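You operate a simulated robot arm through the tools that you are given. There is no shell and no other tool. Be economical: measure what you need, move in short steps, check, and stop when the job is done.

The job below is to be done with a simulated robot arm. You get a single attempt, and the scene is never put back.

## Task
Put things in order on the crockery worktop. At the end: the cream jar (marked "Rice") stands where the clear pepper mill stood; the clear pepper mill is on the silver metal plate; the white pod from the crockery worktop stands where the brown napkin holder stood; the brown napkin holder stands where the cream jar stood; whatever was shut is shut again. Leave all else as you found it, and nothing knocked over. Set down upright: pepper mill.
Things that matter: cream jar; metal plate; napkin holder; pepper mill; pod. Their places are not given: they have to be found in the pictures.

Only the result counts: the job must be done as asked and must still hold three seconds after the hand-in. Knocking over, shifting, dropping, spilling or breaking anything else fails it. Flat cloth is picked up by pressing the open fingertips on it (5 to 10 N) and closing them slowly along it; thin cloth reads only 2 to 8 mm in the jaws.

## Robot
A 6-joint arm with a two-finger parallel gripper, fixed in place. Base frame: the origin is at the foot of the arm, x ahead of it, y to its left, z up; the work surface is at about z = 910. Units: mm, degrees, N and s.
With the tool pointing down near the work surface it reaches from about 240 to 660 mm from the base axis. Its first joint turns from -66.0 to 66.0 degrees. Payload 2.9 kg.
The TCP is the grasp point between the finger pads, 30 mm short of the fingertips. In the tool frame z runs along the fingers and y along their closing line. The gripper opens to 110 mm. The fingers are 20 mm wide and 10 mm thick; the gripper's body (48 by 112 mm) begins 55 mm behind the TCP.
Orientation is that of the tool frame in the base frame, as a unit quaternion [w, x, y, z]. With the fingers straight down and closing along the base's y, the tool's x points along the base's -x, its y along +y and its z along -z.

## Interface
- The arm moves only by the tool arm_command. Its argument "rows" is one flat list of numbers, 7 for each row, row after row: the shift along the base's x, y, z in mm, then the turn, a rotation vector about the base's x, y, z in degrees, then the closure in counts, from 0 (fully open) to 255 (shut). In form: [tx, ty, tz, rx, ry, rz, hand, tx, ty, tz, rx, ry, rz, hand, ...]. A call has 1 to 10 rows; each row is the pose to reach, as a shift and turn from the pose commanded when the call began. A row lasts 0.2 s, in which the tool goes at most 50 mm and 8.6 degrees; a call with a longer step from one row to the next is refused whole, and so is a gripper value outside its range. Where a pose cannot be reached the arm comes as near as it can. A force on the tool above 40 N (or 10 N above the force at the start of the call, whichever is more), or a blocked arm, ends the call early, and 0.2 s more pass. The fingers move at their own pace (about 108 mm/s each) and stop on an object; they squeeze with about 42 N. The grip force told is the motor's: it shows also when the fingers shut on nothing. Time passes only in rows, and 0.2 s behind the last, so rows that repeat a pose let the fingers close. It gives the time, the measured TCP pose, the force on the tool (base axes), the opening and the grip force at its end, in the units of the frame above (readings bear some noise), with the torque about the TCP (base axes, N m) and any sound that the robot's microphone picked up.
- Cameras (640 x 400 px; columns grow to the right, rows downward): "scene" is fixed at [84.6, 435.4, 1409]; the picture's right is [-0.80, -0.60, 0.00], its down [-0.29, 0.39, -0.87] and it looks along [0.52, -0.70, -0.49] (base axes); focal length 322 px, centre (320, 200). "wrist" rides on the gripper at [72, 17, -103] in the tool frame; the picture's right is [-0.23, 0.97, 0.00], its down [-0.76, -0.18, -0.62] and it looks along [-0.61, -0.14, 0.78] (tool axes); focal length 222 px, centre (320, 200).
- get_image(camera): a new picture of that camera. The clock stands still meanwhile.
- pixel_to_xyz(camera, pixels): for up to 12 pixels [column, row] of the newest picture of that camera ("zoom" is the newest enlarged one), the place [x, y, z] in the base frame of the surface seen there, good to about 2 mm, but the place of the scene camera against the robot may be out by one fixed shift of up to 25 mm in any direction. The clock stands still meanwhile.
- enlarge(camera, box): a new picture of the part [left, top, right, bottom] of that camera's present view, enlarged. The clock stands still meanwhile.
- job_done(): hands the job in; it is judged then, once.

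Keep the steps short. Do not move on a guess: measure, check each grasp and each placing, and mend mistakes. In all there are 80 turns and 46 pictures (those below and enlarged ones count). Leave the gripper open and the arm clear of the work at the hand-in unless told otherwise, and finish with a single line.

The tools are called after "Emit:" as a command line: name --argument value ..., lists and objects as JSON in quotes. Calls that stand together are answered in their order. arm_command: Moves the arm, as the interface text tells. Its arguments: {"type":"object","properties":{"rows":{"type":"array","items":{"type":"number"}}},"required":["rows"]} The other tools are called the same way: get_image (camera) takes a picture; pixel_to_xyz (camera, pixels) gives the place of the surface under pixels of a picture; enlarge (camera, box) takes an enlarged picture of a part of a camera's view; job_done () hands the job in.

At the start:

```text
time_s: 0.0
tool_pos: [459.6, -8.8, 1239.3]
ee_rot: [0.0, 0.0, 1.0, 0.0]
wrist_force: [-0.9, 0.4, -0.5]
wrist_torque: [-0.01, -0.03, -0.01]
opening: 110.3
grasp_force: 0.0
```

scene: 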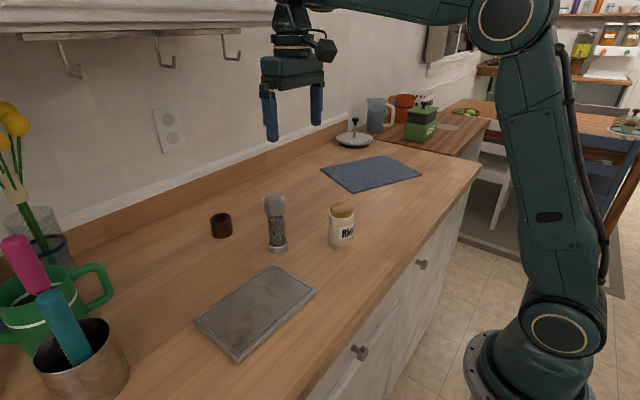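
wrist: 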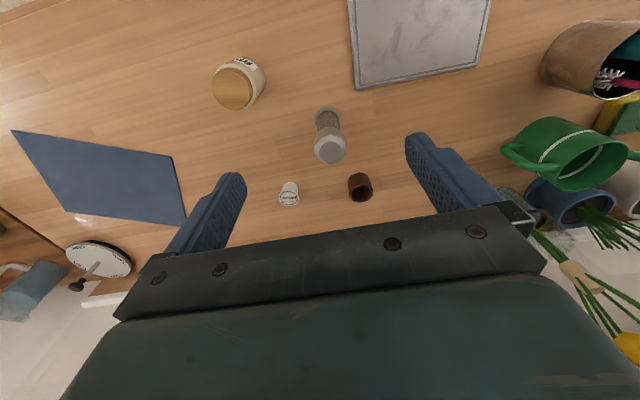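

The wrist view shows the jar at (238,85), the mill at (329,140), the plate at (420,40), a white pod at (289,193) and a brown ring at (360,187). I'll enlarge both views and measure.

Emit:
enlarge --camera "wrist" --box '[200, 0, 520, 220]'

Emit:
enlarge --camera "scene" --box '[180, 150, 400, 290]'

Emit:
pixel_to_xyz --camera "wrist" --pixels '[[232, 90], [248, 65], [329, 150], [326, 115], [289, 187], [289, 200], [360, 178], [360, 195], [360, 85], [478, 62], [420, 40], [320, 210]]'

```text
1.82 times, centred on (360, 110) of wrist
```

zoom: 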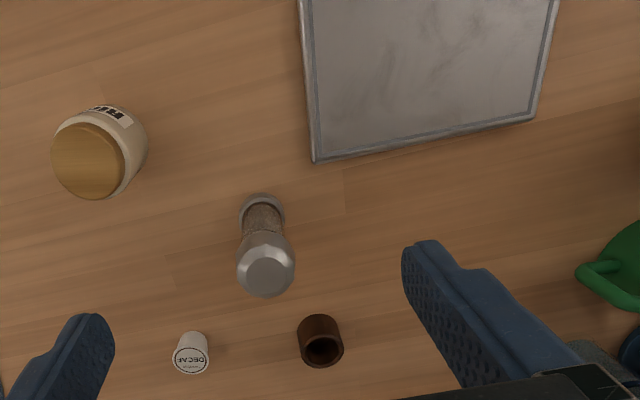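

```text
2.86 times, centred on (290, 220) of scene
```

zoom: 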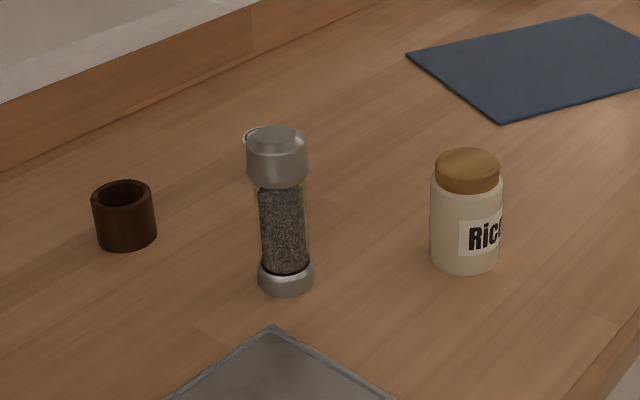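

```text
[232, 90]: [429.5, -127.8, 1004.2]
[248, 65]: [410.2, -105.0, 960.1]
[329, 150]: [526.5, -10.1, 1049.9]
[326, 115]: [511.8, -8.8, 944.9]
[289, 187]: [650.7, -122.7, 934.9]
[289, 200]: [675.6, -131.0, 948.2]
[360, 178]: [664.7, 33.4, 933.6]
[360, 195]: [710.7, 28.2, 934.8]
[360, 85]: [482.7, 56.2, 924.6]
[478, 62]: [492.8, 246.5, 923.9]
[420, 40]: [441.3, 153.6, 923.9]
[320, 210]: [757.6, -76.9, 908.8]
```

Next I'll measure the outlines of the tops and the plate corners in the wrist view.

Emit:
pixel_to_xyz --camera "wrist" --pixels '[[331, 145], [331, 160], [318, 152], [343, 152], [214, 88], [250, 88], [232, 70], [232, 107], [228, 88], [253, 75], [331, 125], [319, 112]]'

Emit:
pixel_to_xyz --camera "wrist" --pixels '[[288, 194], [288, 201], [281, 198], [296, 198], [350, 190], [372, 190], [361, 187], [361, 200], [361, 182], [356, 5], [490, 5], [357, 86]]'

Emit:
pixel_to_xyz --camera "scene" --pixels '[[273, 267], [198, 320], [237, 358], [314, 292], [256, 310], [275, 200], [342, 207], [340, 240], [221, 215], [277, 245], [221, 232], [268, 197]]'

```text
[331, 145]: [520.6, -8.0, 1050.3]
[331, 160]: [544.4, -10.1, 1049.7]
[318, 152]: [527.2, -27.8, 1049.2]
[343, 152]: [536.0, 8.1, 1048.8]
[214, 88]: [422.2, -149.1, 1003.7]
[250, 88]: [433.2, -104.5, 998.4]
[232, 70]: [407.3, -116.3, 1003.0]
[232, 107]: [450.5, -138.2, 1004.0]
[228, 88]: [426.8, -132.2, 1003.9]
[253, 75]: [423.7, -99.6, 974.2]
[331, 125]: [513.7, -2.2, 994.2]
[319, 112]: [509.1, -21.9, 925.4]
```

```text
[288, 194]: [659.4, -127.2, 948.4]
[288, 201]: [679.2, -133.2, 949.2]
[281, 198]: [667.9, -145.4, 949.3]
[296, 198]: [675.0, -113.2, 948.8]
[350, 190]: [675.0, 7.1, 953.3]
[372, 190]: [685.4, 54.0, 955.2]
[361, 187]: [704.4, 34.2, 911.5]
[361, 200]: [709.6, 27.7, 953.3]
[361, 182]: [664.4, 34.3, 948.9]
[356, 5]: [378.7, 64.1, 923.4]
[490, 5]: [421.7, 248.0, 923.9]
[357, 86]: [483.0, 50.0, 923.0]
```

```text
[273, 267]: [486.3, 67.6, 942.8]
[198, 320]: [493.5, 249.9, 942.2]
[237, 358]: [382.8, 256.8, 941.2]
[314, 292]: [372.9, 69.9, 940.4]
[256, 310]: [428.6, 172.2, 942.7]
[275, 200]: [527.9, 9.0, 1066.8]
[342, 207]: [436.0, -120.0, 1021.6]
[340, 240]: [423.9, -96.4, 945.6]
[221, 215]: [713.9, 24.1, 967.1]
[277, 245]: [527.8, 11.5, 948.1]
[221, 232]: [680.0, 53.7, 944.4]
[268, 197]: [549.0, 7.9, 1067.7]
```

The centres come out as follows:

| Thing | Centre (x, y) | Top z |
|---|---|---|
| Mill | (531, -10) | 1050 |
| Jar | (429, -127) | 1004 |
| Ring | (688, 31) | 954 |
| Pod | (669, -129) | 949 |
| Plate | (431, 147) | 924 |

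First I move above the mill and come down around its upper part.

Emit:
arm_command --rows '[36, -0.6, 0, 0, 0, 0, 0, 71.4, -1.2, 0, 0, 0, 0, 0, 71.4, -1.2, -45, 0, 0, 0, 0, 71.4, -1.2, -90, 0, 0, 0, 0, 71.4, -1.2, -130, 0, 0, 0, 0, 71.4, -1.2, -165, 0, 0, 0, 0, 71.4, -1.2, -195, 0, 0, 0, 0, 71.4, -1.2, -224, 0, 0, 0, 0, 71.4, -1.2, -224, 0, 0, 0, 0]'

Emit:
get_image --camera "scene"

```text
time_s: 2.0
tool_pos: [530.6, -10.7, 1014.7]
ee_rot: [0.0, 0.0, 1.0, -0.001]
wrist_force: [0.3, 0.1, 0.7]
wrist_torque: [0.0, 0.02, 0.0]
opening: 110.0
grasp_force: 0.1
```

```text
41 pictures are left
```

scene: 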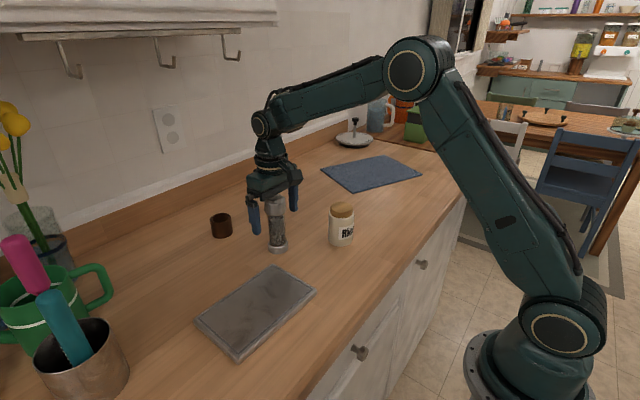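

The fingers straddle the mill with no contact. Now I close on it.

Emit:
arm_command --rows '[0, 0, 0, 0, 0, 0, 120, 0, 0, 0, 0, 0, 0, 160, 0, 0, 0, 0, 0, 0, 200, 0, 0, 0, 0, 0, 0, 200, 0, 0, 0, 0, 0, 0, 200]'

```text
time_s: 3.2
tool_pos: [531.5, -11.0, 1015.0]
ee_rot: [0.0, 0.0, 1.0, 0.0]
wrist_force: [0.8, 0.9, 0.3]
wrist_torque: [0.02, -0.04, -0.04]
opening: 45.4
grasp_force: 41.8
```

It is held at 45 mm with 42 N. I lift it 60 mm and check.

Emit:
arm_command --rows '[0, 0, 15, 0, 0, 0, 200, 0, 0, 40, 0, 0, 0, 200, 0, 0, 60, 0, 0, 0, 200, 0, 0, 60, 0, 0, 0, 200]'

Emit:
enlarge --camera "scene" --box '[180, 130, 400, 290]'

```text
time_s: 4.2
tool_pos: [530.4, -9.4, 1075.8]
ee_rot: [-0.001, 0.0, 1.0, 0.001]
wrist_force: [0.4, 0.4, -1.8]
wrist_torque: [0.02, -0.01, 0.01]
opening: 45.7
grasp_force: 42.5
```

```text
2.50 times, centred on (290, 210) of scene
```

zoom: 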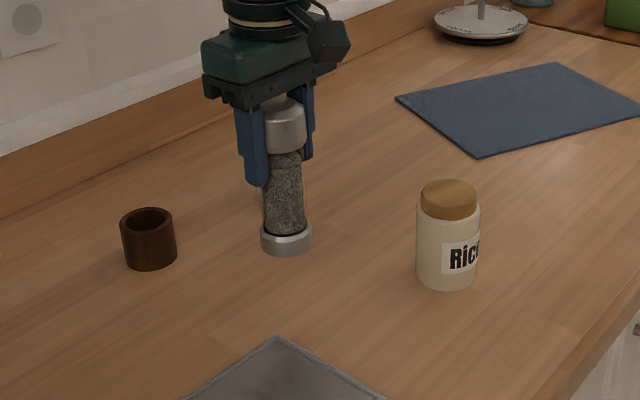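

The mill hangs whole and upright. I carry it to above the plate centre and come down to about 5 mm above it.

Emit:
arm_command --rows '[-25, 39, 0, 0, 0, 0, 200, -50, 78, 0, 0, 0, 0, 200, -75, 117, 0, 0, 0, 0, 200, -90, 142, 0, 0, 0, 0, 200, -100, 156, 0, 0, 0, 0, 200, -100, 156, 0, 0, 0, 0, 200, -100, 156, -20, 0, 0, 0, 200, -100, 156, -35, 0, 0, 0, 200, -100, 156, -40, 0, 0, 0, 200, -100, 156, -40, 0, 0, 0, 200]'

Emit:
enlarge --camera "scene" --box '[160, 170, 380, 370]'

```text
time_s: 6.4
tool_pos: [429.3, 146.0, 1036.5]
ee_rot: [0.0, 0.0, 1.0, 0.0]
wrist_force: [-0.2, 0.0, -2.2]
wrist_torque: [0.03, 0.0, -0.02]
opening: 45.7
grasp_force: 41.6
```

```text
2.00 times, centred on (270, 270) of scene
```

zoom: 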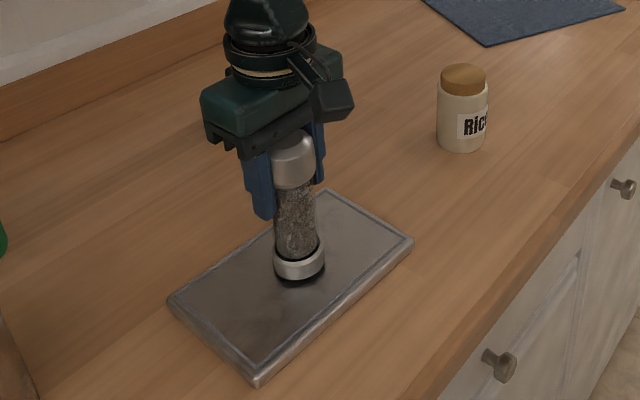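

The mill is just above the plate, near its centre. I lower it in 1.5 mm steps and watch the force.

Emit:
arm_command --rows '[0, 0, -1.5, 0, 0, 0, 200, 0, 0, -3, 0, 0, 0, 200, 0, 0, -4.5, 0, 0, 0, 200, 0, 0, -5.5, 0, 0, 0, 200]'

```text
time_s: 7.4
tool_pos: [428.5, 146.6, 1030.9]
ee_rot: [0.001, 0.001, 1.0, 0.0]
wrist_force: [-2.2, 0.4, 5.6]
wrist_torque: [-0.07, 0.23, -0.07]
opening: 45.7
grasp_force: 42.0
```

The upward force has gone from -2 to +5.6 N, so the mill is standing on the plate. I open slowly and go up.

Emit:
arm_command --rows '[0, 0, 0, 0, 0, 0, 140, 0, 0, 0, 0, 0, 0, 100, 0, 0, 0, 0, 0, 0, 0, 0, 0, 0, 0, 0, 0, 0, 0, 0, 30, 0, 0, 0, 0, 0, 0, 65, 0, 0, 0, 0, 0, 0, 105, 0, 0, 0, 0, 0, 0, 105, 0, 0, 0, 0]'

Emit:
enlarge --camera "scene" --box '[160, 170, 380, 370]'

```text
time_s: 9.2
tool_pos: [428.5, 146.1, 1134.2]
ee_rot: [0.0, 0.0, 1.0, 0.0]
wrist_force: [0.5, -0.2, 0.4]
wrist_torque: [0.0, -0.03, -0.02]
opening: 110.0
grasp_force: 0.0
```

```text
2.00 times, centred on (270, 270) of scene
```

zoom: 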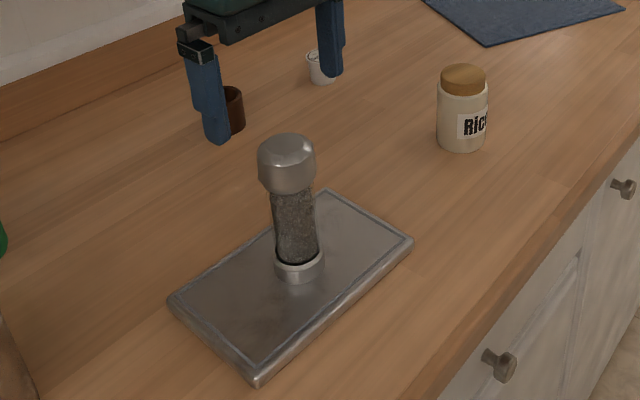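

The mill stands on the plate. I move over to above the jar and come down to z≈1050.

Emit:
arm_command --rows '[0, -45, 0, 0, 0, 0, 0, 0, -92, 0, 0, 0, 0, 0, 0, -139, 0, 0, 0, 0, 0, 0, -186, 0, 0, 0, 0, 0, 0, -233, 0, 0, 0, 0, 0, -1, -273, 0, 0, 0, 0, 0, -1, -273, -30, 0, 0, 0, 0, -1, -273, -60, 0, 0, 0, 0, -1, -273, -60, 0, 0, 0, 0]'

Emit:
get_image --camera "wrist"

```text
time_s: 11.2
tool_pos: [429.3, -127.6, 1075.7]
ee_rot: [0.0, 0.0, 1.0, 0.0]
wrist_force: [0.3, 0.4, 0.2]
wrist_torque: [-0.04, 0.0, 0.0]
opening: 110.2
grasp_force: 0.1
```

```text
37 pictures are left
```

wrist: 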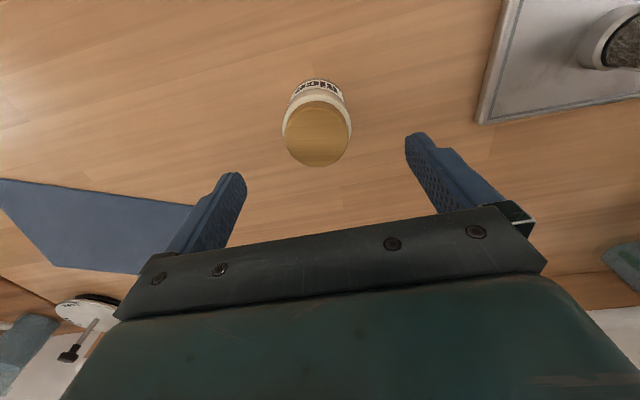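

The lid is in view at (318,133). I check its centre from the edges.

Emit:
pixel_to_xyz --camera "wrist" --pixels '[[286, 134], [349, 134], [318, 105], [318, 162], [318, 134], [318, 92]]'

```text
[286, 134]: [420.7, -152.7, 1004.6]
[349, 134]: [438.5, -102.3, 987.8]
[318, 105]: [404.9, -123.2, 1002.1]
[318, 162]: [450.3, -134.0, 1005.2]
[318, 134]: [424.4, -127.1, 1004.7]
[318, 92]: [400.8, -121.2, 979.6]
```

The centre (428,-128) is confirmed. I come down to z≈957 and close.

Emit:
arm_command --rows '[-1, 0, -35, 0, 0, 0, 0, -1, 0, -70, 0, 0, 0, 0, -1, 0, -98, 0, 0, 0, 0, -1, 0, -118, 0, 0, 0, 0, -1, 0, -118, 0, 0, 0, 60, -1, 0, -118, 0, 0, 0, 100, -1, 0, -118, 0, 0, 0, 140, -1, 0, -118, 0, 0, 0, 180, -1, 0, -118, 0, 0, 0, 180]'

```text
time_s: 13.2
tool_pos: [427.3, -126.7, 958.6]
ee_rot: [0.0, 0.0, 1.0, 0.001]
wrist_force: [0.3, -0.1, 1.0]
wrist_torque: [-0.01, -0.03, -0.01]
opening: 61.1
grasp_force: 41.9
```

It is held at 61 mm. I lift it, carry it to where the mill stood (531,-10), and come down to about 4 mm above.

Emit:
arm_command --rows '[0, 0, 15, 0, 0, 0, 180, 0, 0, 40, 0, 0, 0, 180, 27, 30, 40, 0, 0, 0, 180, 54, 60, 40, 0, 0, 0, 180, 80, 90, 40, 0, 0, 0, 180, 102.5, 117, 40, 0, 0, 0, 180, 102.5, 117, 40, 0, 0, 0, 180, 102.5, 117, 20, 0, 0, 0, 180, 102.5, 117, 4, 0, 0, 0, 180, 102.5, 117, 4, 0, 0, 0, 180]'

Emit:
enlarge --camera "scene" --box '[180, 130, 400, 330]'

```text
time_s: 15.4
tool_pos: [530.8, -10.4, 962.5]
ee_rot: [0.0, 0.001, 1.0, 0.0]
wrist_force: [-0.7, 0.3, -3.3]
wrist_torque: [-0.02, 0.06, -0.03]
opening: 60.8
grasp_force: 42.0
```

```text
2.00 times, centred on (290, 230) of scene
```

zoom: 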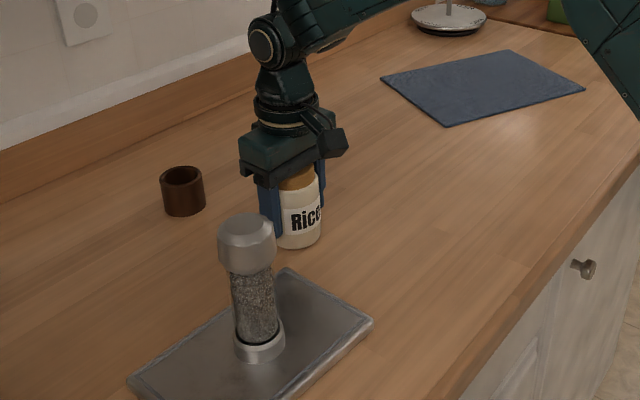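

The jar is 4 mm above its spot. I lower it until it touches.

Emit:
arm_command --rows '[0, 0, -1.5, 0, 0, 0, 180, 0, 0, -3, 0, 0, 0, 180, 0, 0, -4, 0, 0, 0, 180]'

```text
time_s: 16.2
tool_pos: [530.0, -9.0, 958.6]
ee_rot: [0.001, 0.0, 1.0, 0.0]
wrist_force: [-1.1, -1.7, 5.7]
wrist_torque: [-0.05, 0.23, 0.04]
opening: 60.8
grasp_force: 42.2
```

It has touched. I open and rise.

Emit:
arm_command --rows '[0, 0, 0, 0, 0, 0, 120, 0, 0, 0, 0, 0, 0, 60, 0, 0, 0, 0, 0, 0, 0, 0, 0, 0, 0, 0, 0, 0, 0, 0, 35, 0, 0, 0, 0, 0, 0, 75, 0, 0, 0, 0, 0, 0, 120, 0, 0, 0, 0, 0, 0, 120, 0, 0, 0, 0]'

Emit:
get_image --camera "wrist"

```text
time_s: 18.0
tool_pos: [531.4, -9.7, 1078.1]
ee_rot: [0.0, 0.0, 1.0, 0.0]
wrist_force: [-0.4, -0.5, 0.2]
wrist_torque: [0.0, -0.02, -0.03]
opening: 110.0
grasp_force: 0.1
```

```text
35 pictures are left
```

wrist: 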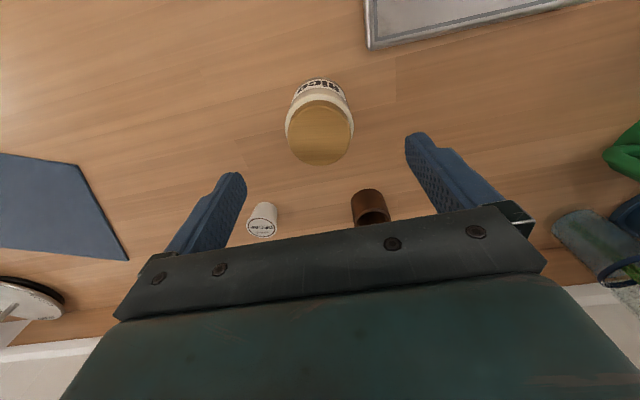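

The jar stands. I re-measure the pod and the ring from this closer view.

Emit:
pixel_to_xyz --camera "wrist" --pixels '[[263, 219], [263, 235], [250, 227], [276, 227], [263, 206], [354, 207], [389, 207], [370, 193], [370, 223], [368, 205], [387, 220], [320, 134]]'

Emit:
enlarge --camera "wrist" --box '[230, 160, 420, 270]'

```text
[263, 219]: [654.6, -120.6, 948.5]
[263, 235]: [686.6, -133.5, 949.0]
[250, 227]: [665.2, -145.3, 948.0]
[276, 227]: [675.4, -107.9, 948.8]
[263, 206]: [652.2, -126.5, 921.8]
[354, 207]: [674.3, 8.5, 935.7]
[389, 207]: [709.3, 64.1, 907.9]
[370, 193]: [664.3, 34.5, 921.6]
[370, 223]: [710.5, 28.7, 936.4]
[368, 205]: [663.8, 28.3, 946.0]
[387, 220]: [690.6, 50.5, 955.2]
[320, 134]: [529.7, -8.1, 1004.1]
```

```text
3.37 times, centred on (325, 215) of wrist
```

zoom: 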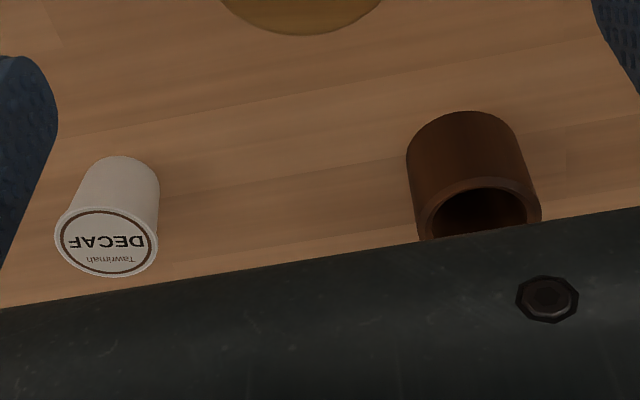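

The ring is at (688,31), 48 mm across, with its top at 955. I move out above it at the same height to test the reach.

Emit:
arm_command --rows '[40, 10, 0, 0, 0, 0, 0, 80, 20, 0, 0, 0, 0, 0, 120, 31, 0, 0, 0, 0, 0, 156.5, 41, 0, 0, 0, 0, 0, 156.5, 41, 0, 0, 0, 0, 0]'

```text
time_s: 19.2
tool_pos: [649.9, 25.7, 1069.1]
ee_rot: [0.001, 0.0, 1.0, 0.0]
wrist_force: [-0.2, -1.1, -0.2]
wrist_torque: [-0.01, 0.03, -0.01]
opening: 110.3
grasp_force: 0.0
out of reach, approached as far as the arm can: row 3, 4, 5
```

Pointing straight down it stops short at x=650, so I need to tilt the fingers outward. I pull back slightly and tilt by -24° about y in 8° steps.

Emit:
arm_command --rows '[0, 0, 0, 0, -8, 0, 0, 0, 0, 0, 0, -16, 0, 0, 0, 0, 0, 0, -24, 0, 0, 0, 0, 0, 0, -24, 0, 0]'

Emit:
get_image --camera "scene"

```text
time_s: 20.2
tool_pos: [647.4, 26.7, 1070.0]
ee_rot: [0.209, 0.001, 0.978, 0.0]
wrist_force: [0.6, -0.4, 0.1]
wrist_torque: [-0.01, 0.0, 0.04]
opening: 110.3
grasp_force: 0.0
```

```text
33 pictures are left
```

scene: 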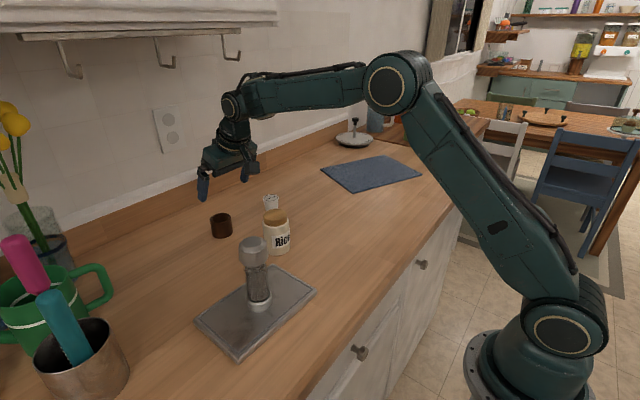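

The pose reached is (648,26) with a 24° tilt. I ease the tilt to 18° and move to above the ring.

Emit:
arm_command --rows '[17, 2, 0, 0, 3, 0, 0, 34, 4.5, 0, 0, 6, 0, 0, 34, 4.5, -30, 0, 6, 0, 0, 34, 4.5, -60, 0, 6, 0, 0, 34, 4.5, -60, 0, 6, 0, 0]'

Emit:
get_image --camera "wrist"

```text
time_s: 21.4
tool_pos: [682.8, 31.4, 1009.3]
ee_rot: [0.156, 0.001, 0.988, 0.0]
wrist_force: [-0.3, 0.8, 1.0]
wrist_torque: [0.01, 0.0, -0.01]
opening: 110.1
grasp_force: 0.0
```

```text
32 pictures are left
```

wrist: 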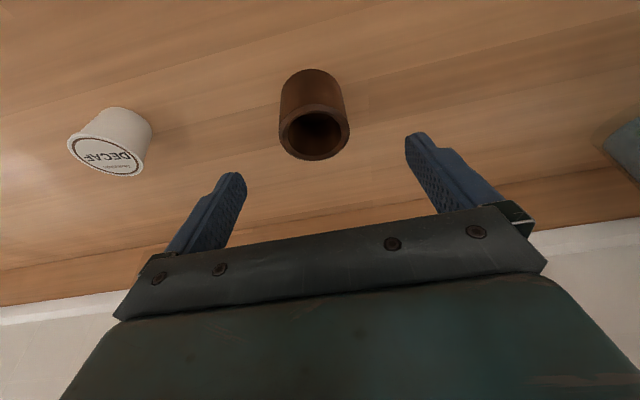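

That pose is reached. I measure the ring, the pod and the backsplash.

Emit:
pixel_to_xyz --camera "wrist" --pixels '[[281, 128], [348, 128], [314, 105], [314, 156], [314, 80], [69, 142], [144, 165], [105, 135], [106, 172], [100, 262], [570, 190], [570, 228]]'

```text
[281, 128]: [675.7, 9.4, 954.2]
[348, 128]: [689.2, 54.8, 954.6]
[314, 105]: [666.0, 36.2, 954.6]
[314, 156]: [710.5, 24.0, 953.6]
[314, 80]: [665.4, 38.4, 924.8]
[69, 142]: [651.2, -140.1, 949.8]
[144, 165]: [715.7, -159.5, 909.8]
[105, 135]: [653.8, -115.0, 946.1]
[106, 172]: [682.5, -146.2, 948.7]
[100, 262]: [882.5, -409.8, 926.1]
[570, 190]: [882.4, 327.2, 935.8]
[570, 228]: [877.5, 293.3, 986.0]
```

The ring centre (688,31) is confirmed, and the wall is far off at x≈880. I come down to z≈946 and close.

Emit:
arm_command --rows '[1, 0, -25, 0, 0, 0, 0, 1, 0, -48, 0, 0, 0, 0, 1, 0, -63, 0, 0, 0, 0, 1, 0, -63, 0, 0, 0, 60, 1, 0, -63, 0, 0, 0, 110, 1, 0, -63, 0, 0, 0, 150, 1, 0, -63, 0, 0, 0, 190, 1, 0, -63, 0, 0, 0, 190]'

Emit:
enlarge --camera "scene" --box '[160, 130, 330, 290]'

```text
time_s: 23.2
tool_pos: [682.5, 30.0, 946.8]
ee_rot: [0.157, 0.001, 0.988, 0.0]
wrist_force: [0.6, -0.5, 0.7]
wrist_torque: [-0.03, -0.01, 0.04]
opening: 50.0
grasp_force: 42.0
```

```text
2.50 times, centred on (245, 210) of scene
```

zoom: 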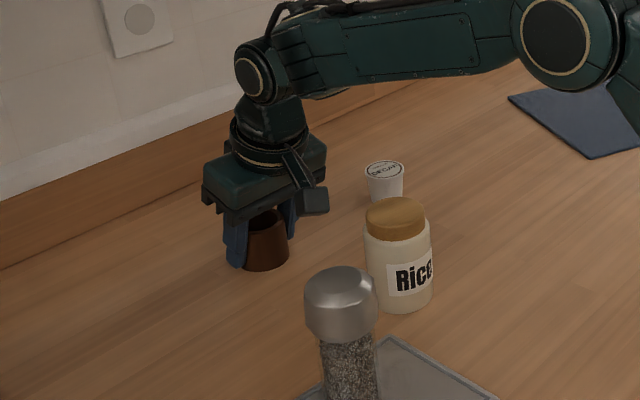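

The ring is held at 50 mm. I lift it straight up 125 mm, keeping the tilt, so that it clears the jar.

Emit:
arm_command --rows '[0, 0, 10, 0, 0, 0, 190, 0, 0, 35, 0, 0, 0, 190, 0, 0, 65, 0, 0, 0, 190, 0, 0, 95, 0, 0, 0, 190, 0, 0, 125, 0, 0, 0, 190, 0, 0, 125, 0, 0, 0, 190]'

Emit:
get_image --camera "scene"

```text
time_s: 24.6
tool_pos: [683.4, 28.9, 1069.1]
ee_rot: [0.156, -0.001, 0.988, 0.001]
wrist_force: [0.2, 0.2, -0.5]
wrist_torque: [0.0, 0.01, 0.01]
opening: 49.9
grasp_force: 41.5
```

```text
30 pictures are left
```

scene: 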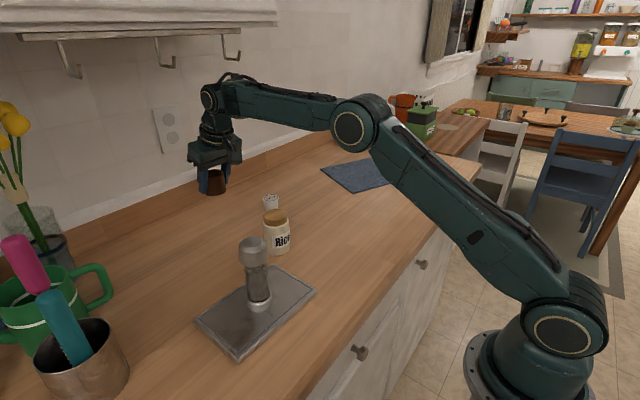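

The ring is held level. I carry it to above the jar's old spot (428,-127).

Emit:
arm_command --rows '[-37, -22.5, 0, 0, 0, 0, 190, -74, -45, 0, 0, 0, 0, 190, -111, -68, 0, 0, 0, 0, 190, -148, -90, 0, 0, 0, 0, 190, -185, -113, 0, 0, 0, 0, 190, -222, -135, 0, 0, 0, 0, 190, -260, -158.5, 0, 0, 0, 0, 190, -260, -158.5, 0, 0, 0, 0, 190]'

Emit:
get_image --camera "wrist"

```text
time_s: 26.4
tool_pos: [421.2, -129.6, 1073.8]
ee_rot: [0.156, 0.0, 0.988, 0.001]
wrist_force: [-0.5, -0.3, -1.5]
wrist_torque: [0.0, 0.02, 0.02]
opening: 49.9
grasp_force: 41.9
```

```text
29 pictures are left
```

wrist: 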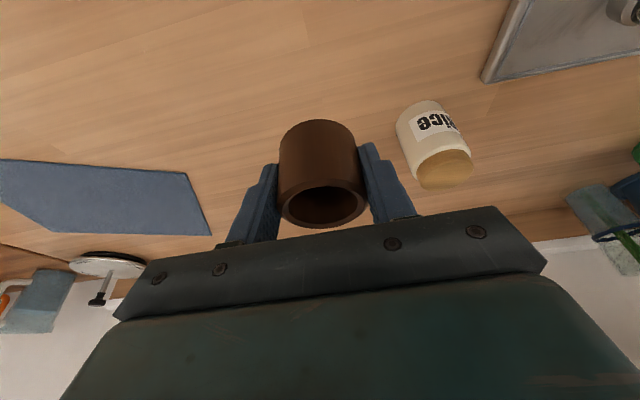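

The ring is steady in the fingers. I measure its rim to find where its centre is and whether it is level.

Emit:
pixel_to_xyz --camera "wrist" --pixels '[[281, 205], [366, 205], [323, 185], [318, 223], [318, 150], [318, 123], [300, 190], [350, 187]]'

```text
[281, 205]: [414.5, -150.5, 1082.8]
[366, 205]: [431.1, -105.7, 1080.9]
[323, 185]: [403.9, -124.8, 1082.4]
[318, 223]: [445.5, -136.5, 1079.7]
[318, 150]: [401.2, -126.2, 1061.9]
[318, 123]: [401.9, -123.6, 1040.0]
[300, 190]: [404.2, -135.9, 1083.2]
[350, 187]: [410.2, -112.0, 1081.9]
```

The ring centre is (425,-129) and it is nearly level. I correct by +3, +2 and lower 121 mm.

Emit:
arm_command --rows '[3, 2, -30, 0, 0, 0, 190, 3, 2, -65, 0, 0, 0, 190, 3, 2, -95, 0, 0, 0, 190, 3, 2, -113, 0, 0, 0, 190, 3, 2, -121, 0, 0, 0, 190, 3, 2, -121, 0, 0, 0, 190]'

Emit:
enlarge --camera "scene" --box '[250, 140, 420, 280]'

```text
time_s: 27.8
tool_pos: [426.7, -125.7, 951.8]
ee_rot: [0.156, 0.0, 0.988, 0.0]
wrist_force: [-0.4, 0.8, 0.1]
wrist_torque: [0.02, 0.03, 0.02]
opening: 50.1
grasp_force: 41.9
```

```text
2.86 times, centred on (335, 210) of scene
```

zoom: 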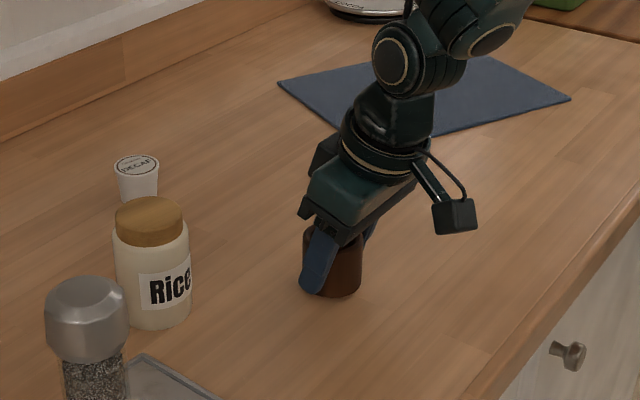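

It is about 4 mm above the surface. I lower it gently until it touches.

Emit:
arm_command --rows '[0, 0, -1.5, 0, 0, 0, 190, 0, 0, -3, 0, 0, 0, 190, 0, 0, -4.5, 0, 0, 0, 190, 0, 0, -4.5, 0, 0, 0, 190]'

```text
time_s: 28.8
tool_pos: [426.8, -125.4, 946.8]
ee_rot: [0.156, 0.0, 0.988, -0.001]
wrist_force: [-1.2, -0.1, -0.3]
wrist_torque: [0.0, -0.01, 0.01]
opening: 49.7
grasp_force: 42.0
```

There is no contact yet. I go down another 2 mm in small steps.

Emit:
arm_command --rows '[0, 0, -0.7, 0, 0, 0, 190, 0, 0, -1.4, 0, 0, 0, 190, 0, 0, -1.8, 0, 0, 0, 190]'

```text
time_s: 29.6
tool_pos: [427.2, -126.9, 945.0]
ee_rot: [0.158, 0.001, 0.987, -0.001]
wrist_force: [-3.8, -0.4, 13.1]
wrist_torque: [0.1, 0.11, -0.04]
opening: 50.0
grasp_force: 41.7
```

Contact reads 13 N. I ease up 0.5 mm, open and rise.

Emit:
arm_command --rows '[0, 0, 0.6, 0, 0, 0, 190, 0, 0, 0.6, 0, 0, 0, 140, 0, 0, 0.6, 0, 0, 0, 80, 0, 0, 0.6, 0, 0, 0, 0, 0, 0, 0.6, 0, 0, 0, 0, 0, 0, 35, 0, 0, 0, 0, 0, 0, 75, 0, 0, 0, 0, 0, 0, 120, 0, 0, 0, 0, 0, 0, 120, 0, 0, 0, 0]'

Emit:
get_image --camera "wrist"

```text
time_s: 31.6
tool_pos: [425.0, -126.3, 1065.3]
ee_rot: [0.157, 0.0, 0.988, 0.0]
wrist_force: [-0.1, -0.8, 0.4]
wrist_torque: [-0.02, -0.01, 0.03]
opening: 110.1
grasp_force: 0.1
```

```text
27 pictures are left
```

wrist: 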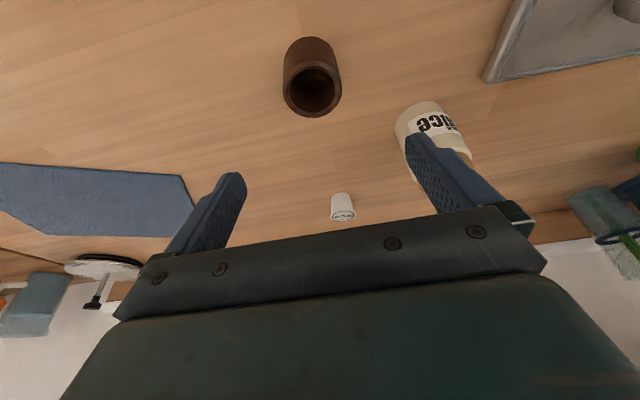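

Emit:
pixel_to_xyz --camera "wrist" --pixels '[[286, 92], [339, 92], [313, 69], [313, 115], [313, 45], [342, 210], [342, 219]]'

```text
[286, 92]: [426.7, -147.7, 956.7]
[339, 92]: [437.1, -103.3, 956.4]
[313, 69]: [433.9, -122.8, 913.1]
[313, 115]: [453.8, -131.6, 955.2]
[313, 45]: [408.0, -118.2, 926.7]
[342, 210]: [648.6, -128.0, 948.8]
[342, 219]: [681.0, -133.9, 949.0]
```

The ring stands at (431,-126), which is right. I move along x to above the pod at (669,-128), adding 4° of tilt for reach.

Emit:
arm_command --rows '[45, 0, 0, 0, -1, 0, 0, 90, 0, 0, 0, -2, 0, 0, 135, 0, 0, 0, -3, 0, 0, 180, 0, 0, 0, -4, 0, 0, 215, 0, 0, 0, -4, 0, 0, 241, 0, 0, 0, -4, 0, 0, 241, 0, -30, 0, -4, 0, 0, 241, 0, -55, 0, -4, 0, 0, 241, 0, -55, 0, -4, 0, 0]'

Emit:
get_image --camera "wrist"

```text
time_s: 33.6
tool_pos: [667.6, -126.7, 1007.0]
ee_rot: [0.19, 0.0, 0.982, 0.0]
wrist_force: [0.4, 0.2, -0.1]
wrist_torque: [0.01, -0.03, 0.0]
opening: 110.0
grasp_force: 0.1
```

```text
26 pictures are left
```

wrist: 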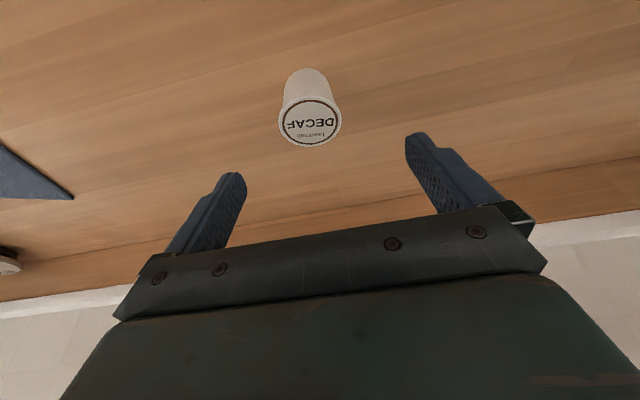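

Emit:
pixel_to_xyz --camera "wrist" --pixels '[[281, 122], [339, 122], [310, 100], [310, 143], [310, 121], [310, 72], [310, 88]]'

```text
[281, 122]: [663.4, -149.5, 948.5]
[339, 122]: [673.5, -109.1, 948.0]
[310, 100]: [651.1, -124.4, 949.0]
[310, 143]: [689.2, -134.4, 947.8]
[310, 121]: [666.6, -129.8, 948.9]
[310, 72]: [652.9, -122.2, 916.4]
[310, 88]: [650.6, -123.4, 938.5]
```

The pod centre is (669.5,-129), with its rim at z≈948. I come down to z≈946 and close gently.

Emit:
arm_command --rows '[2, -2, -25, 0, 0, 0, 0, 2, -2, -48, 0, 0, 0, 0, 2, -2, -61, 0, 0, 0, 0, 2, -2, -61, 0, 0, 0, 80, 2, -2, -61, 0, 0, 0, 130, 2, -2, -61, 0, 0, 0, 160, 2, -2, -61, 0, 0, 0, 190, 2, -2, -61, 0, 0, 0, 190]'

Emit:
enlarge --camera "wrist" --box '[220, 60, 440, 220]'

```text
time_s: 35.4
tool_pos: [669.2, -128.6, 948.0]
ee_rot: [0.191, 0.0, 0.982, 0.0]
wrist_force: [-0.9, 0.2, 0.4]
wrist_torque: [0.01, 0.02, -0.01]
opening: 41.6
grasp_force: 42.1
```

```text
2.50 times, centred on (330, 140) of wrist
```

zoom: 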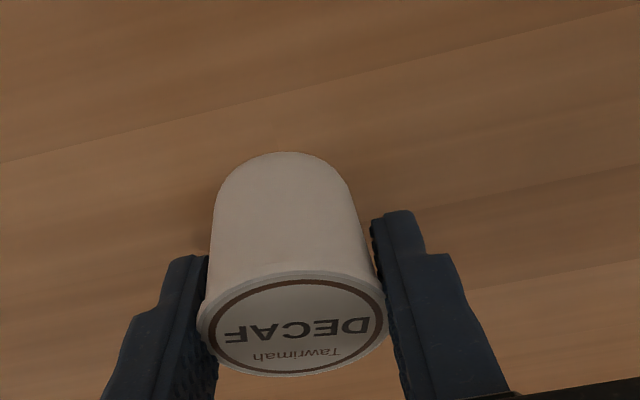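

It is held by the rim at 41.6 mm. I lift 70 mm slowly and check.

Emit:
arm_command --rows '[0, 0, 8, 0, 0, 0, 190, 0, 0, 22, 0, 0, 0, 190, 0, 0, 38, 0, 0, 0, 190, 0, 0, 55, 0, 0, 0, 190, 0, 0, 70, 0, 0, 0, 190, 0, 0, 70, 0, 0, 0, 190]'

Emit:
enlarge --camera "wrist" --box '[220, 60, 440, 220]'

```text
time_s: 36.8
tool_pos: [669.3, -128.7, 1019.1]
ee_rot: [0.191, 0.0, 0.982, -0.001]
wrist_force: [0.2, 0.2, 0.2]
wrist_torque: [-0.01, -0.01, 0.0]
opening: 41.4
grasp_force: 42.0
```

```text
2.50 times, centred on (330, 140) of wrist
```

zoom: 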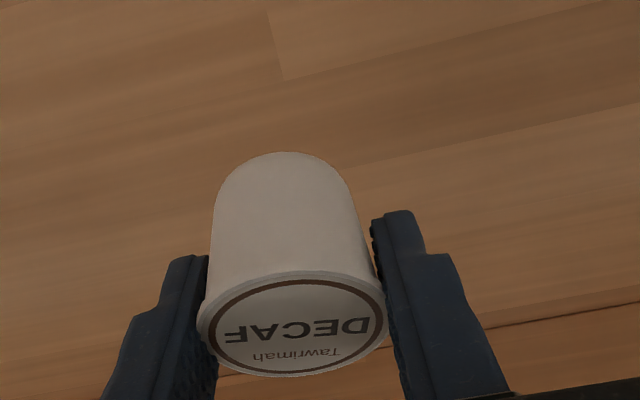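

The pod holds steady without swinging. I carry it to above the ring's old spot (688,31).

Emit:
arm_command --rows '[4, 32, 0, 0, 0, 0, 190, 8, 64, 0, 0, 0, 0, 190, 12, 96, 0, 0, 0, 0, 190, 16, 128, 0, 0, 0, 0, 190, 18.5, 150, 0, 0, 0, 0, 190, 18.5, 160, 0, 0, 0, 0, 190, 18.5, 160, 0, 0, 0, 0, 190]'

```text
time_s: 38.4
tool_pos: [687.1, 32.7, 1017.5]
ee_rot: [0.191, 0.0, 0.982, 0.0]
wrist_force: [-1.0, -0.3, 0.3]
wrist_torque: [0.03, 0.0, 0.0]
opening: 41.6
grasp_force: 41.9
```

The target is reached. I lower to about 5 mm above the surface and look.

Emit:
arm_command --rows '[0, -1, -22, 0, 0, 0, 190, 0, -1, -45, 0, 0, 0, 190, 0, -1, -58, 0, 0, 0, 190, 0, -1, -65, 0, 0, 0, 190, 0, -1, -65, 0, 0, 0, 190]'

Emit:
enlarge --camera "scene" --box '[160, 130, 330, 290]'

```text
time_s: 39.6
tool_pos: [687.5, 30.3, 950.9]
ee_rot: [0.19, 0.0, 0.982, 0.001]
wrist_force: [0.2, 0.1, -1.5]
wrist_torque: [0.03, -0.01, 0.02]
opening: 41.7
grasp_force: 42.2
```

```text
2.50 times, centred on (245, 210) of scene
```

zoom: 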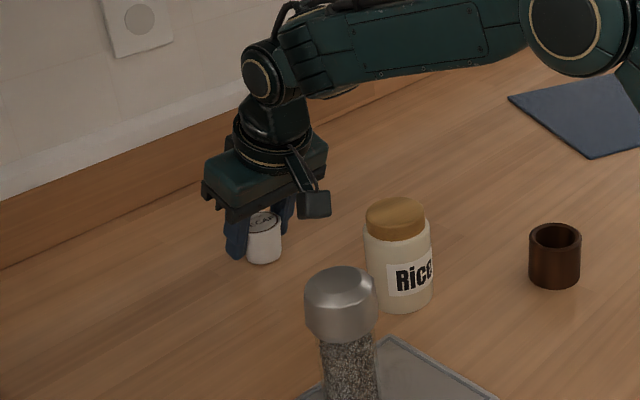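

I lower it in 1 mm steps until it touches.

Emit:
arm_command --rows '[0, 0, -1.2, 0, 0, 0, 190, 0, 0, -2.4, 0, 0, 0, 190, 0, 0, -3.4, 0, 0, 0, 190, 0, 0, -4.2, 0, 0, 0, 190]'

```text
time_s: 40.6
tool_pos: [689.0, 30.6, 947.3]
ee_rot: [0.19, 0.001, 0.982, 0.0]
wrist_force: [0.0, -0.1, 0.3]
wrist_torque: [-0.03, 0.0, -0.01]
opening: 41.7
grasp_force: 41.9
```

Emit:
arm_command --rows '[0, 0, -0.7, 0, 0, 0, 190, 0, 0, -1.4, 0, 0, 0, 190, 0, 0, -1.4, 0, 0, 0, 190]'

```text
time_s: 41.4
tool_pos: [689.1, 31.0, 948.3]
ee_rot: [0.192, 0.0, 0.981, 0.0]
wrist_force: [0.7, 1.4, 3.4]
wrist_torque: [0.09, 0.01, -0.02]
opening: 41.7
grasp_force: 42.1
```

Contact reads 3.4 N. I open gently and rise.

Emit:
arm_command --rows '[0, 0, 0, 0, 0, 0, 150, 0, 0, 0, 0, 0, 0, 110, 0, 0, 0, 0, 0, 0, 0, 0, 0, 0, 0, 0, 0, 0, 0, 0, 0, 0, 0, 0, 0, 0, 0, 30, 0, 0, 0, 0, 0, 0, 60, 0, 0, 0, 0, 0, 0, 60, 0, 0, 0, 0]'

Emit:
get_image --camera "wrist"

```text
time_s: 43.2
tool_pos: [689.4, 30.0, 1007.7]
ee_rot: [0.19, 0.0, 0.982, 0.0]
wrist_force: [-1.6, -0.2, -0.3]
wrist_torque: [-0.02, 0.01, 0.02]
opening: 110.1
grasp_force: 0.0
```

```text
22 pictures are left
```

wrist: 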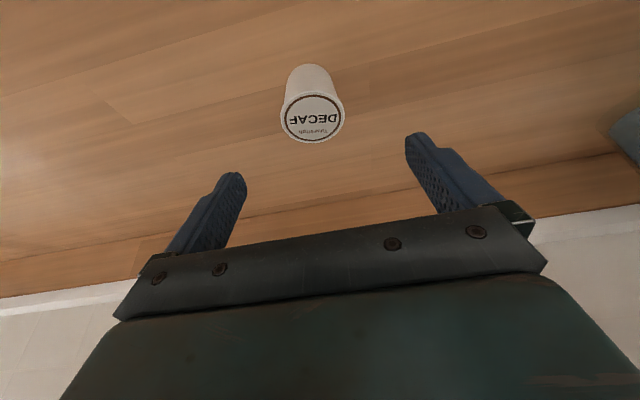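

The pod stands upright. I measure it and then bring the arm up, back and level, clear of the work.

Emit:
pixel_to_xyz --camera "wrist" --pixels '[[283, 118], [342, 118], [313, 96], [313, 139], [313, 70]]'

Emit:
arm_command --rows '[0, 0, 40, 0, 0, 0, 0, -20, 0, 85, 0, 0, 0, 0, -60, -8, 110, 0, 6, 0, 0, -100, -16, 140, 0, 12, 0, 0, -140, -24, 165, 0, 18, 0, 0, -180, -32, 190, 0, 22, 0, 0, -215, -40, 215, 0, 22, 0, 0, -230, -40, 230, 0, 22, 0, 0, -230, -40, 230, 0, 22, 0, 0]'

Emit:
get_image --camera "scene"

Emit:
get_image --camera "wrist"

```text
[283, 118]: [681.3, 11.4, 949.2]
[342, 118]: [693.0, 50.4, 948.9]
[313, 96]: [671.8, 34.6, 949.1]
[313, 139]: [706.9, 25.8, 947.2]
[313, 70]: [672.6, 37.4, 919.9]
```

```text
refused: row 4 steps farther than a row can; nothing moved
```

```text
21 pictures are left
```

scene: 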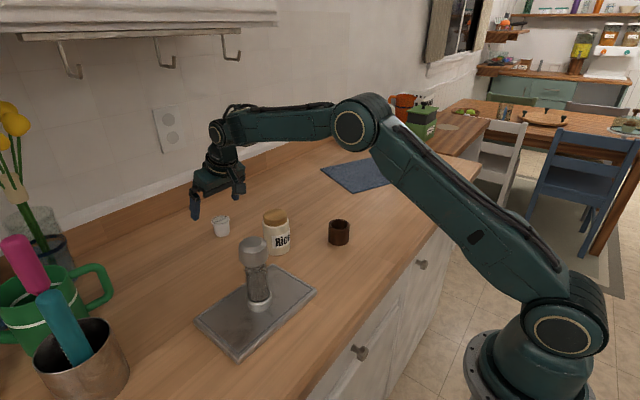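

```text
20 pictures are left
```

wrist: 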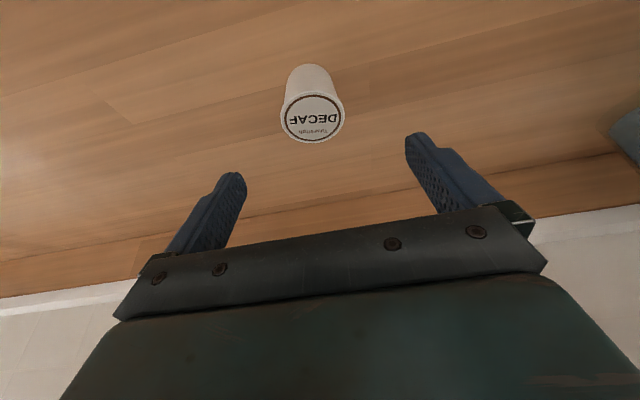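

The pod centre is (688,31), as wanted. The move was refused because one step was too long, so I repeat it with shorter steps.

Emit:
arm_command --rows '[0, 0, 40, 0, 0, 0, 0, -10, 0, 80, 0, 0, 0, 0, -40, -6, 105, 0, 5, 0, 0, -72, -12, 130, 0, 10, 0, 0, -105, -18, 155, 0, 15, 0, 0, -140, -24, 178, 0, 20, 0, 0, -175, -32, 200, 0, 22, 0, 0, -208, -38, 220, 0, 22, 0, 0, -228, -40, 230, 0, 22, 0, 0, -228, -40, 230, 0, 22, 0, 0]'

Emit:
get_image --camera "scene"

Emit:
get_image --camera "wrist"

```text
time_s: 45.4
tool_pos: [461.5, -7.5, 1237.7]
ee_rot: [0.0, 0.0, 1.0, 0.0]
wrist_force: [0.0, -0.4, 0.0]
wrist_torque: [-0.04, -0.02, 0.02]
opening: 109.9
grasp_force: 0.1
```

```text
19 pictures are left
```

scene: 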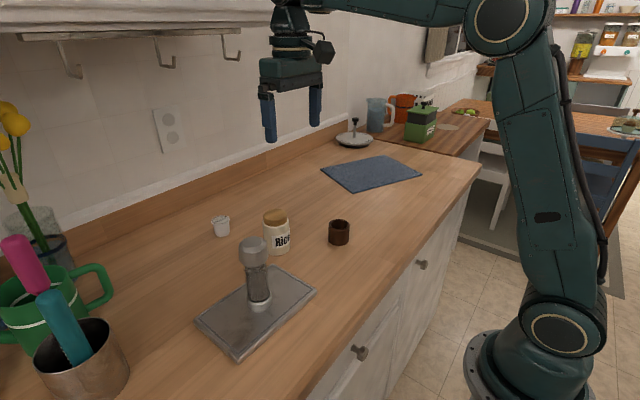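

```text
18 pictures are left
```

wrist: 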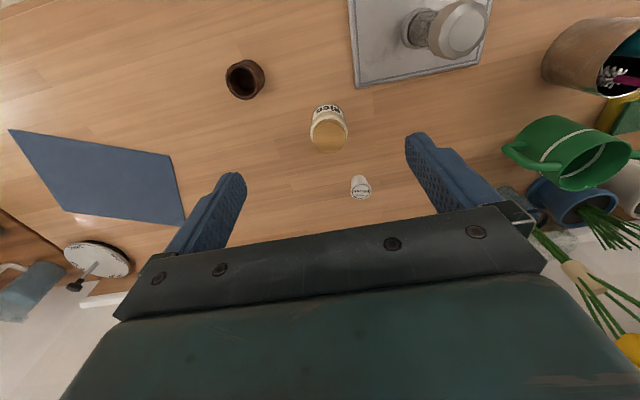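

All four things are in place and upright, the plate has not shifted, the gripper is open and the arm is clear. I hand the job in.

Emit:
job_done

```text
The job is handed in.
```

The job is handed in: the pepper mill stands upright on the metal plate, and the jar, napkin holder and pod are each within about 3 mm of their asked-for spots.
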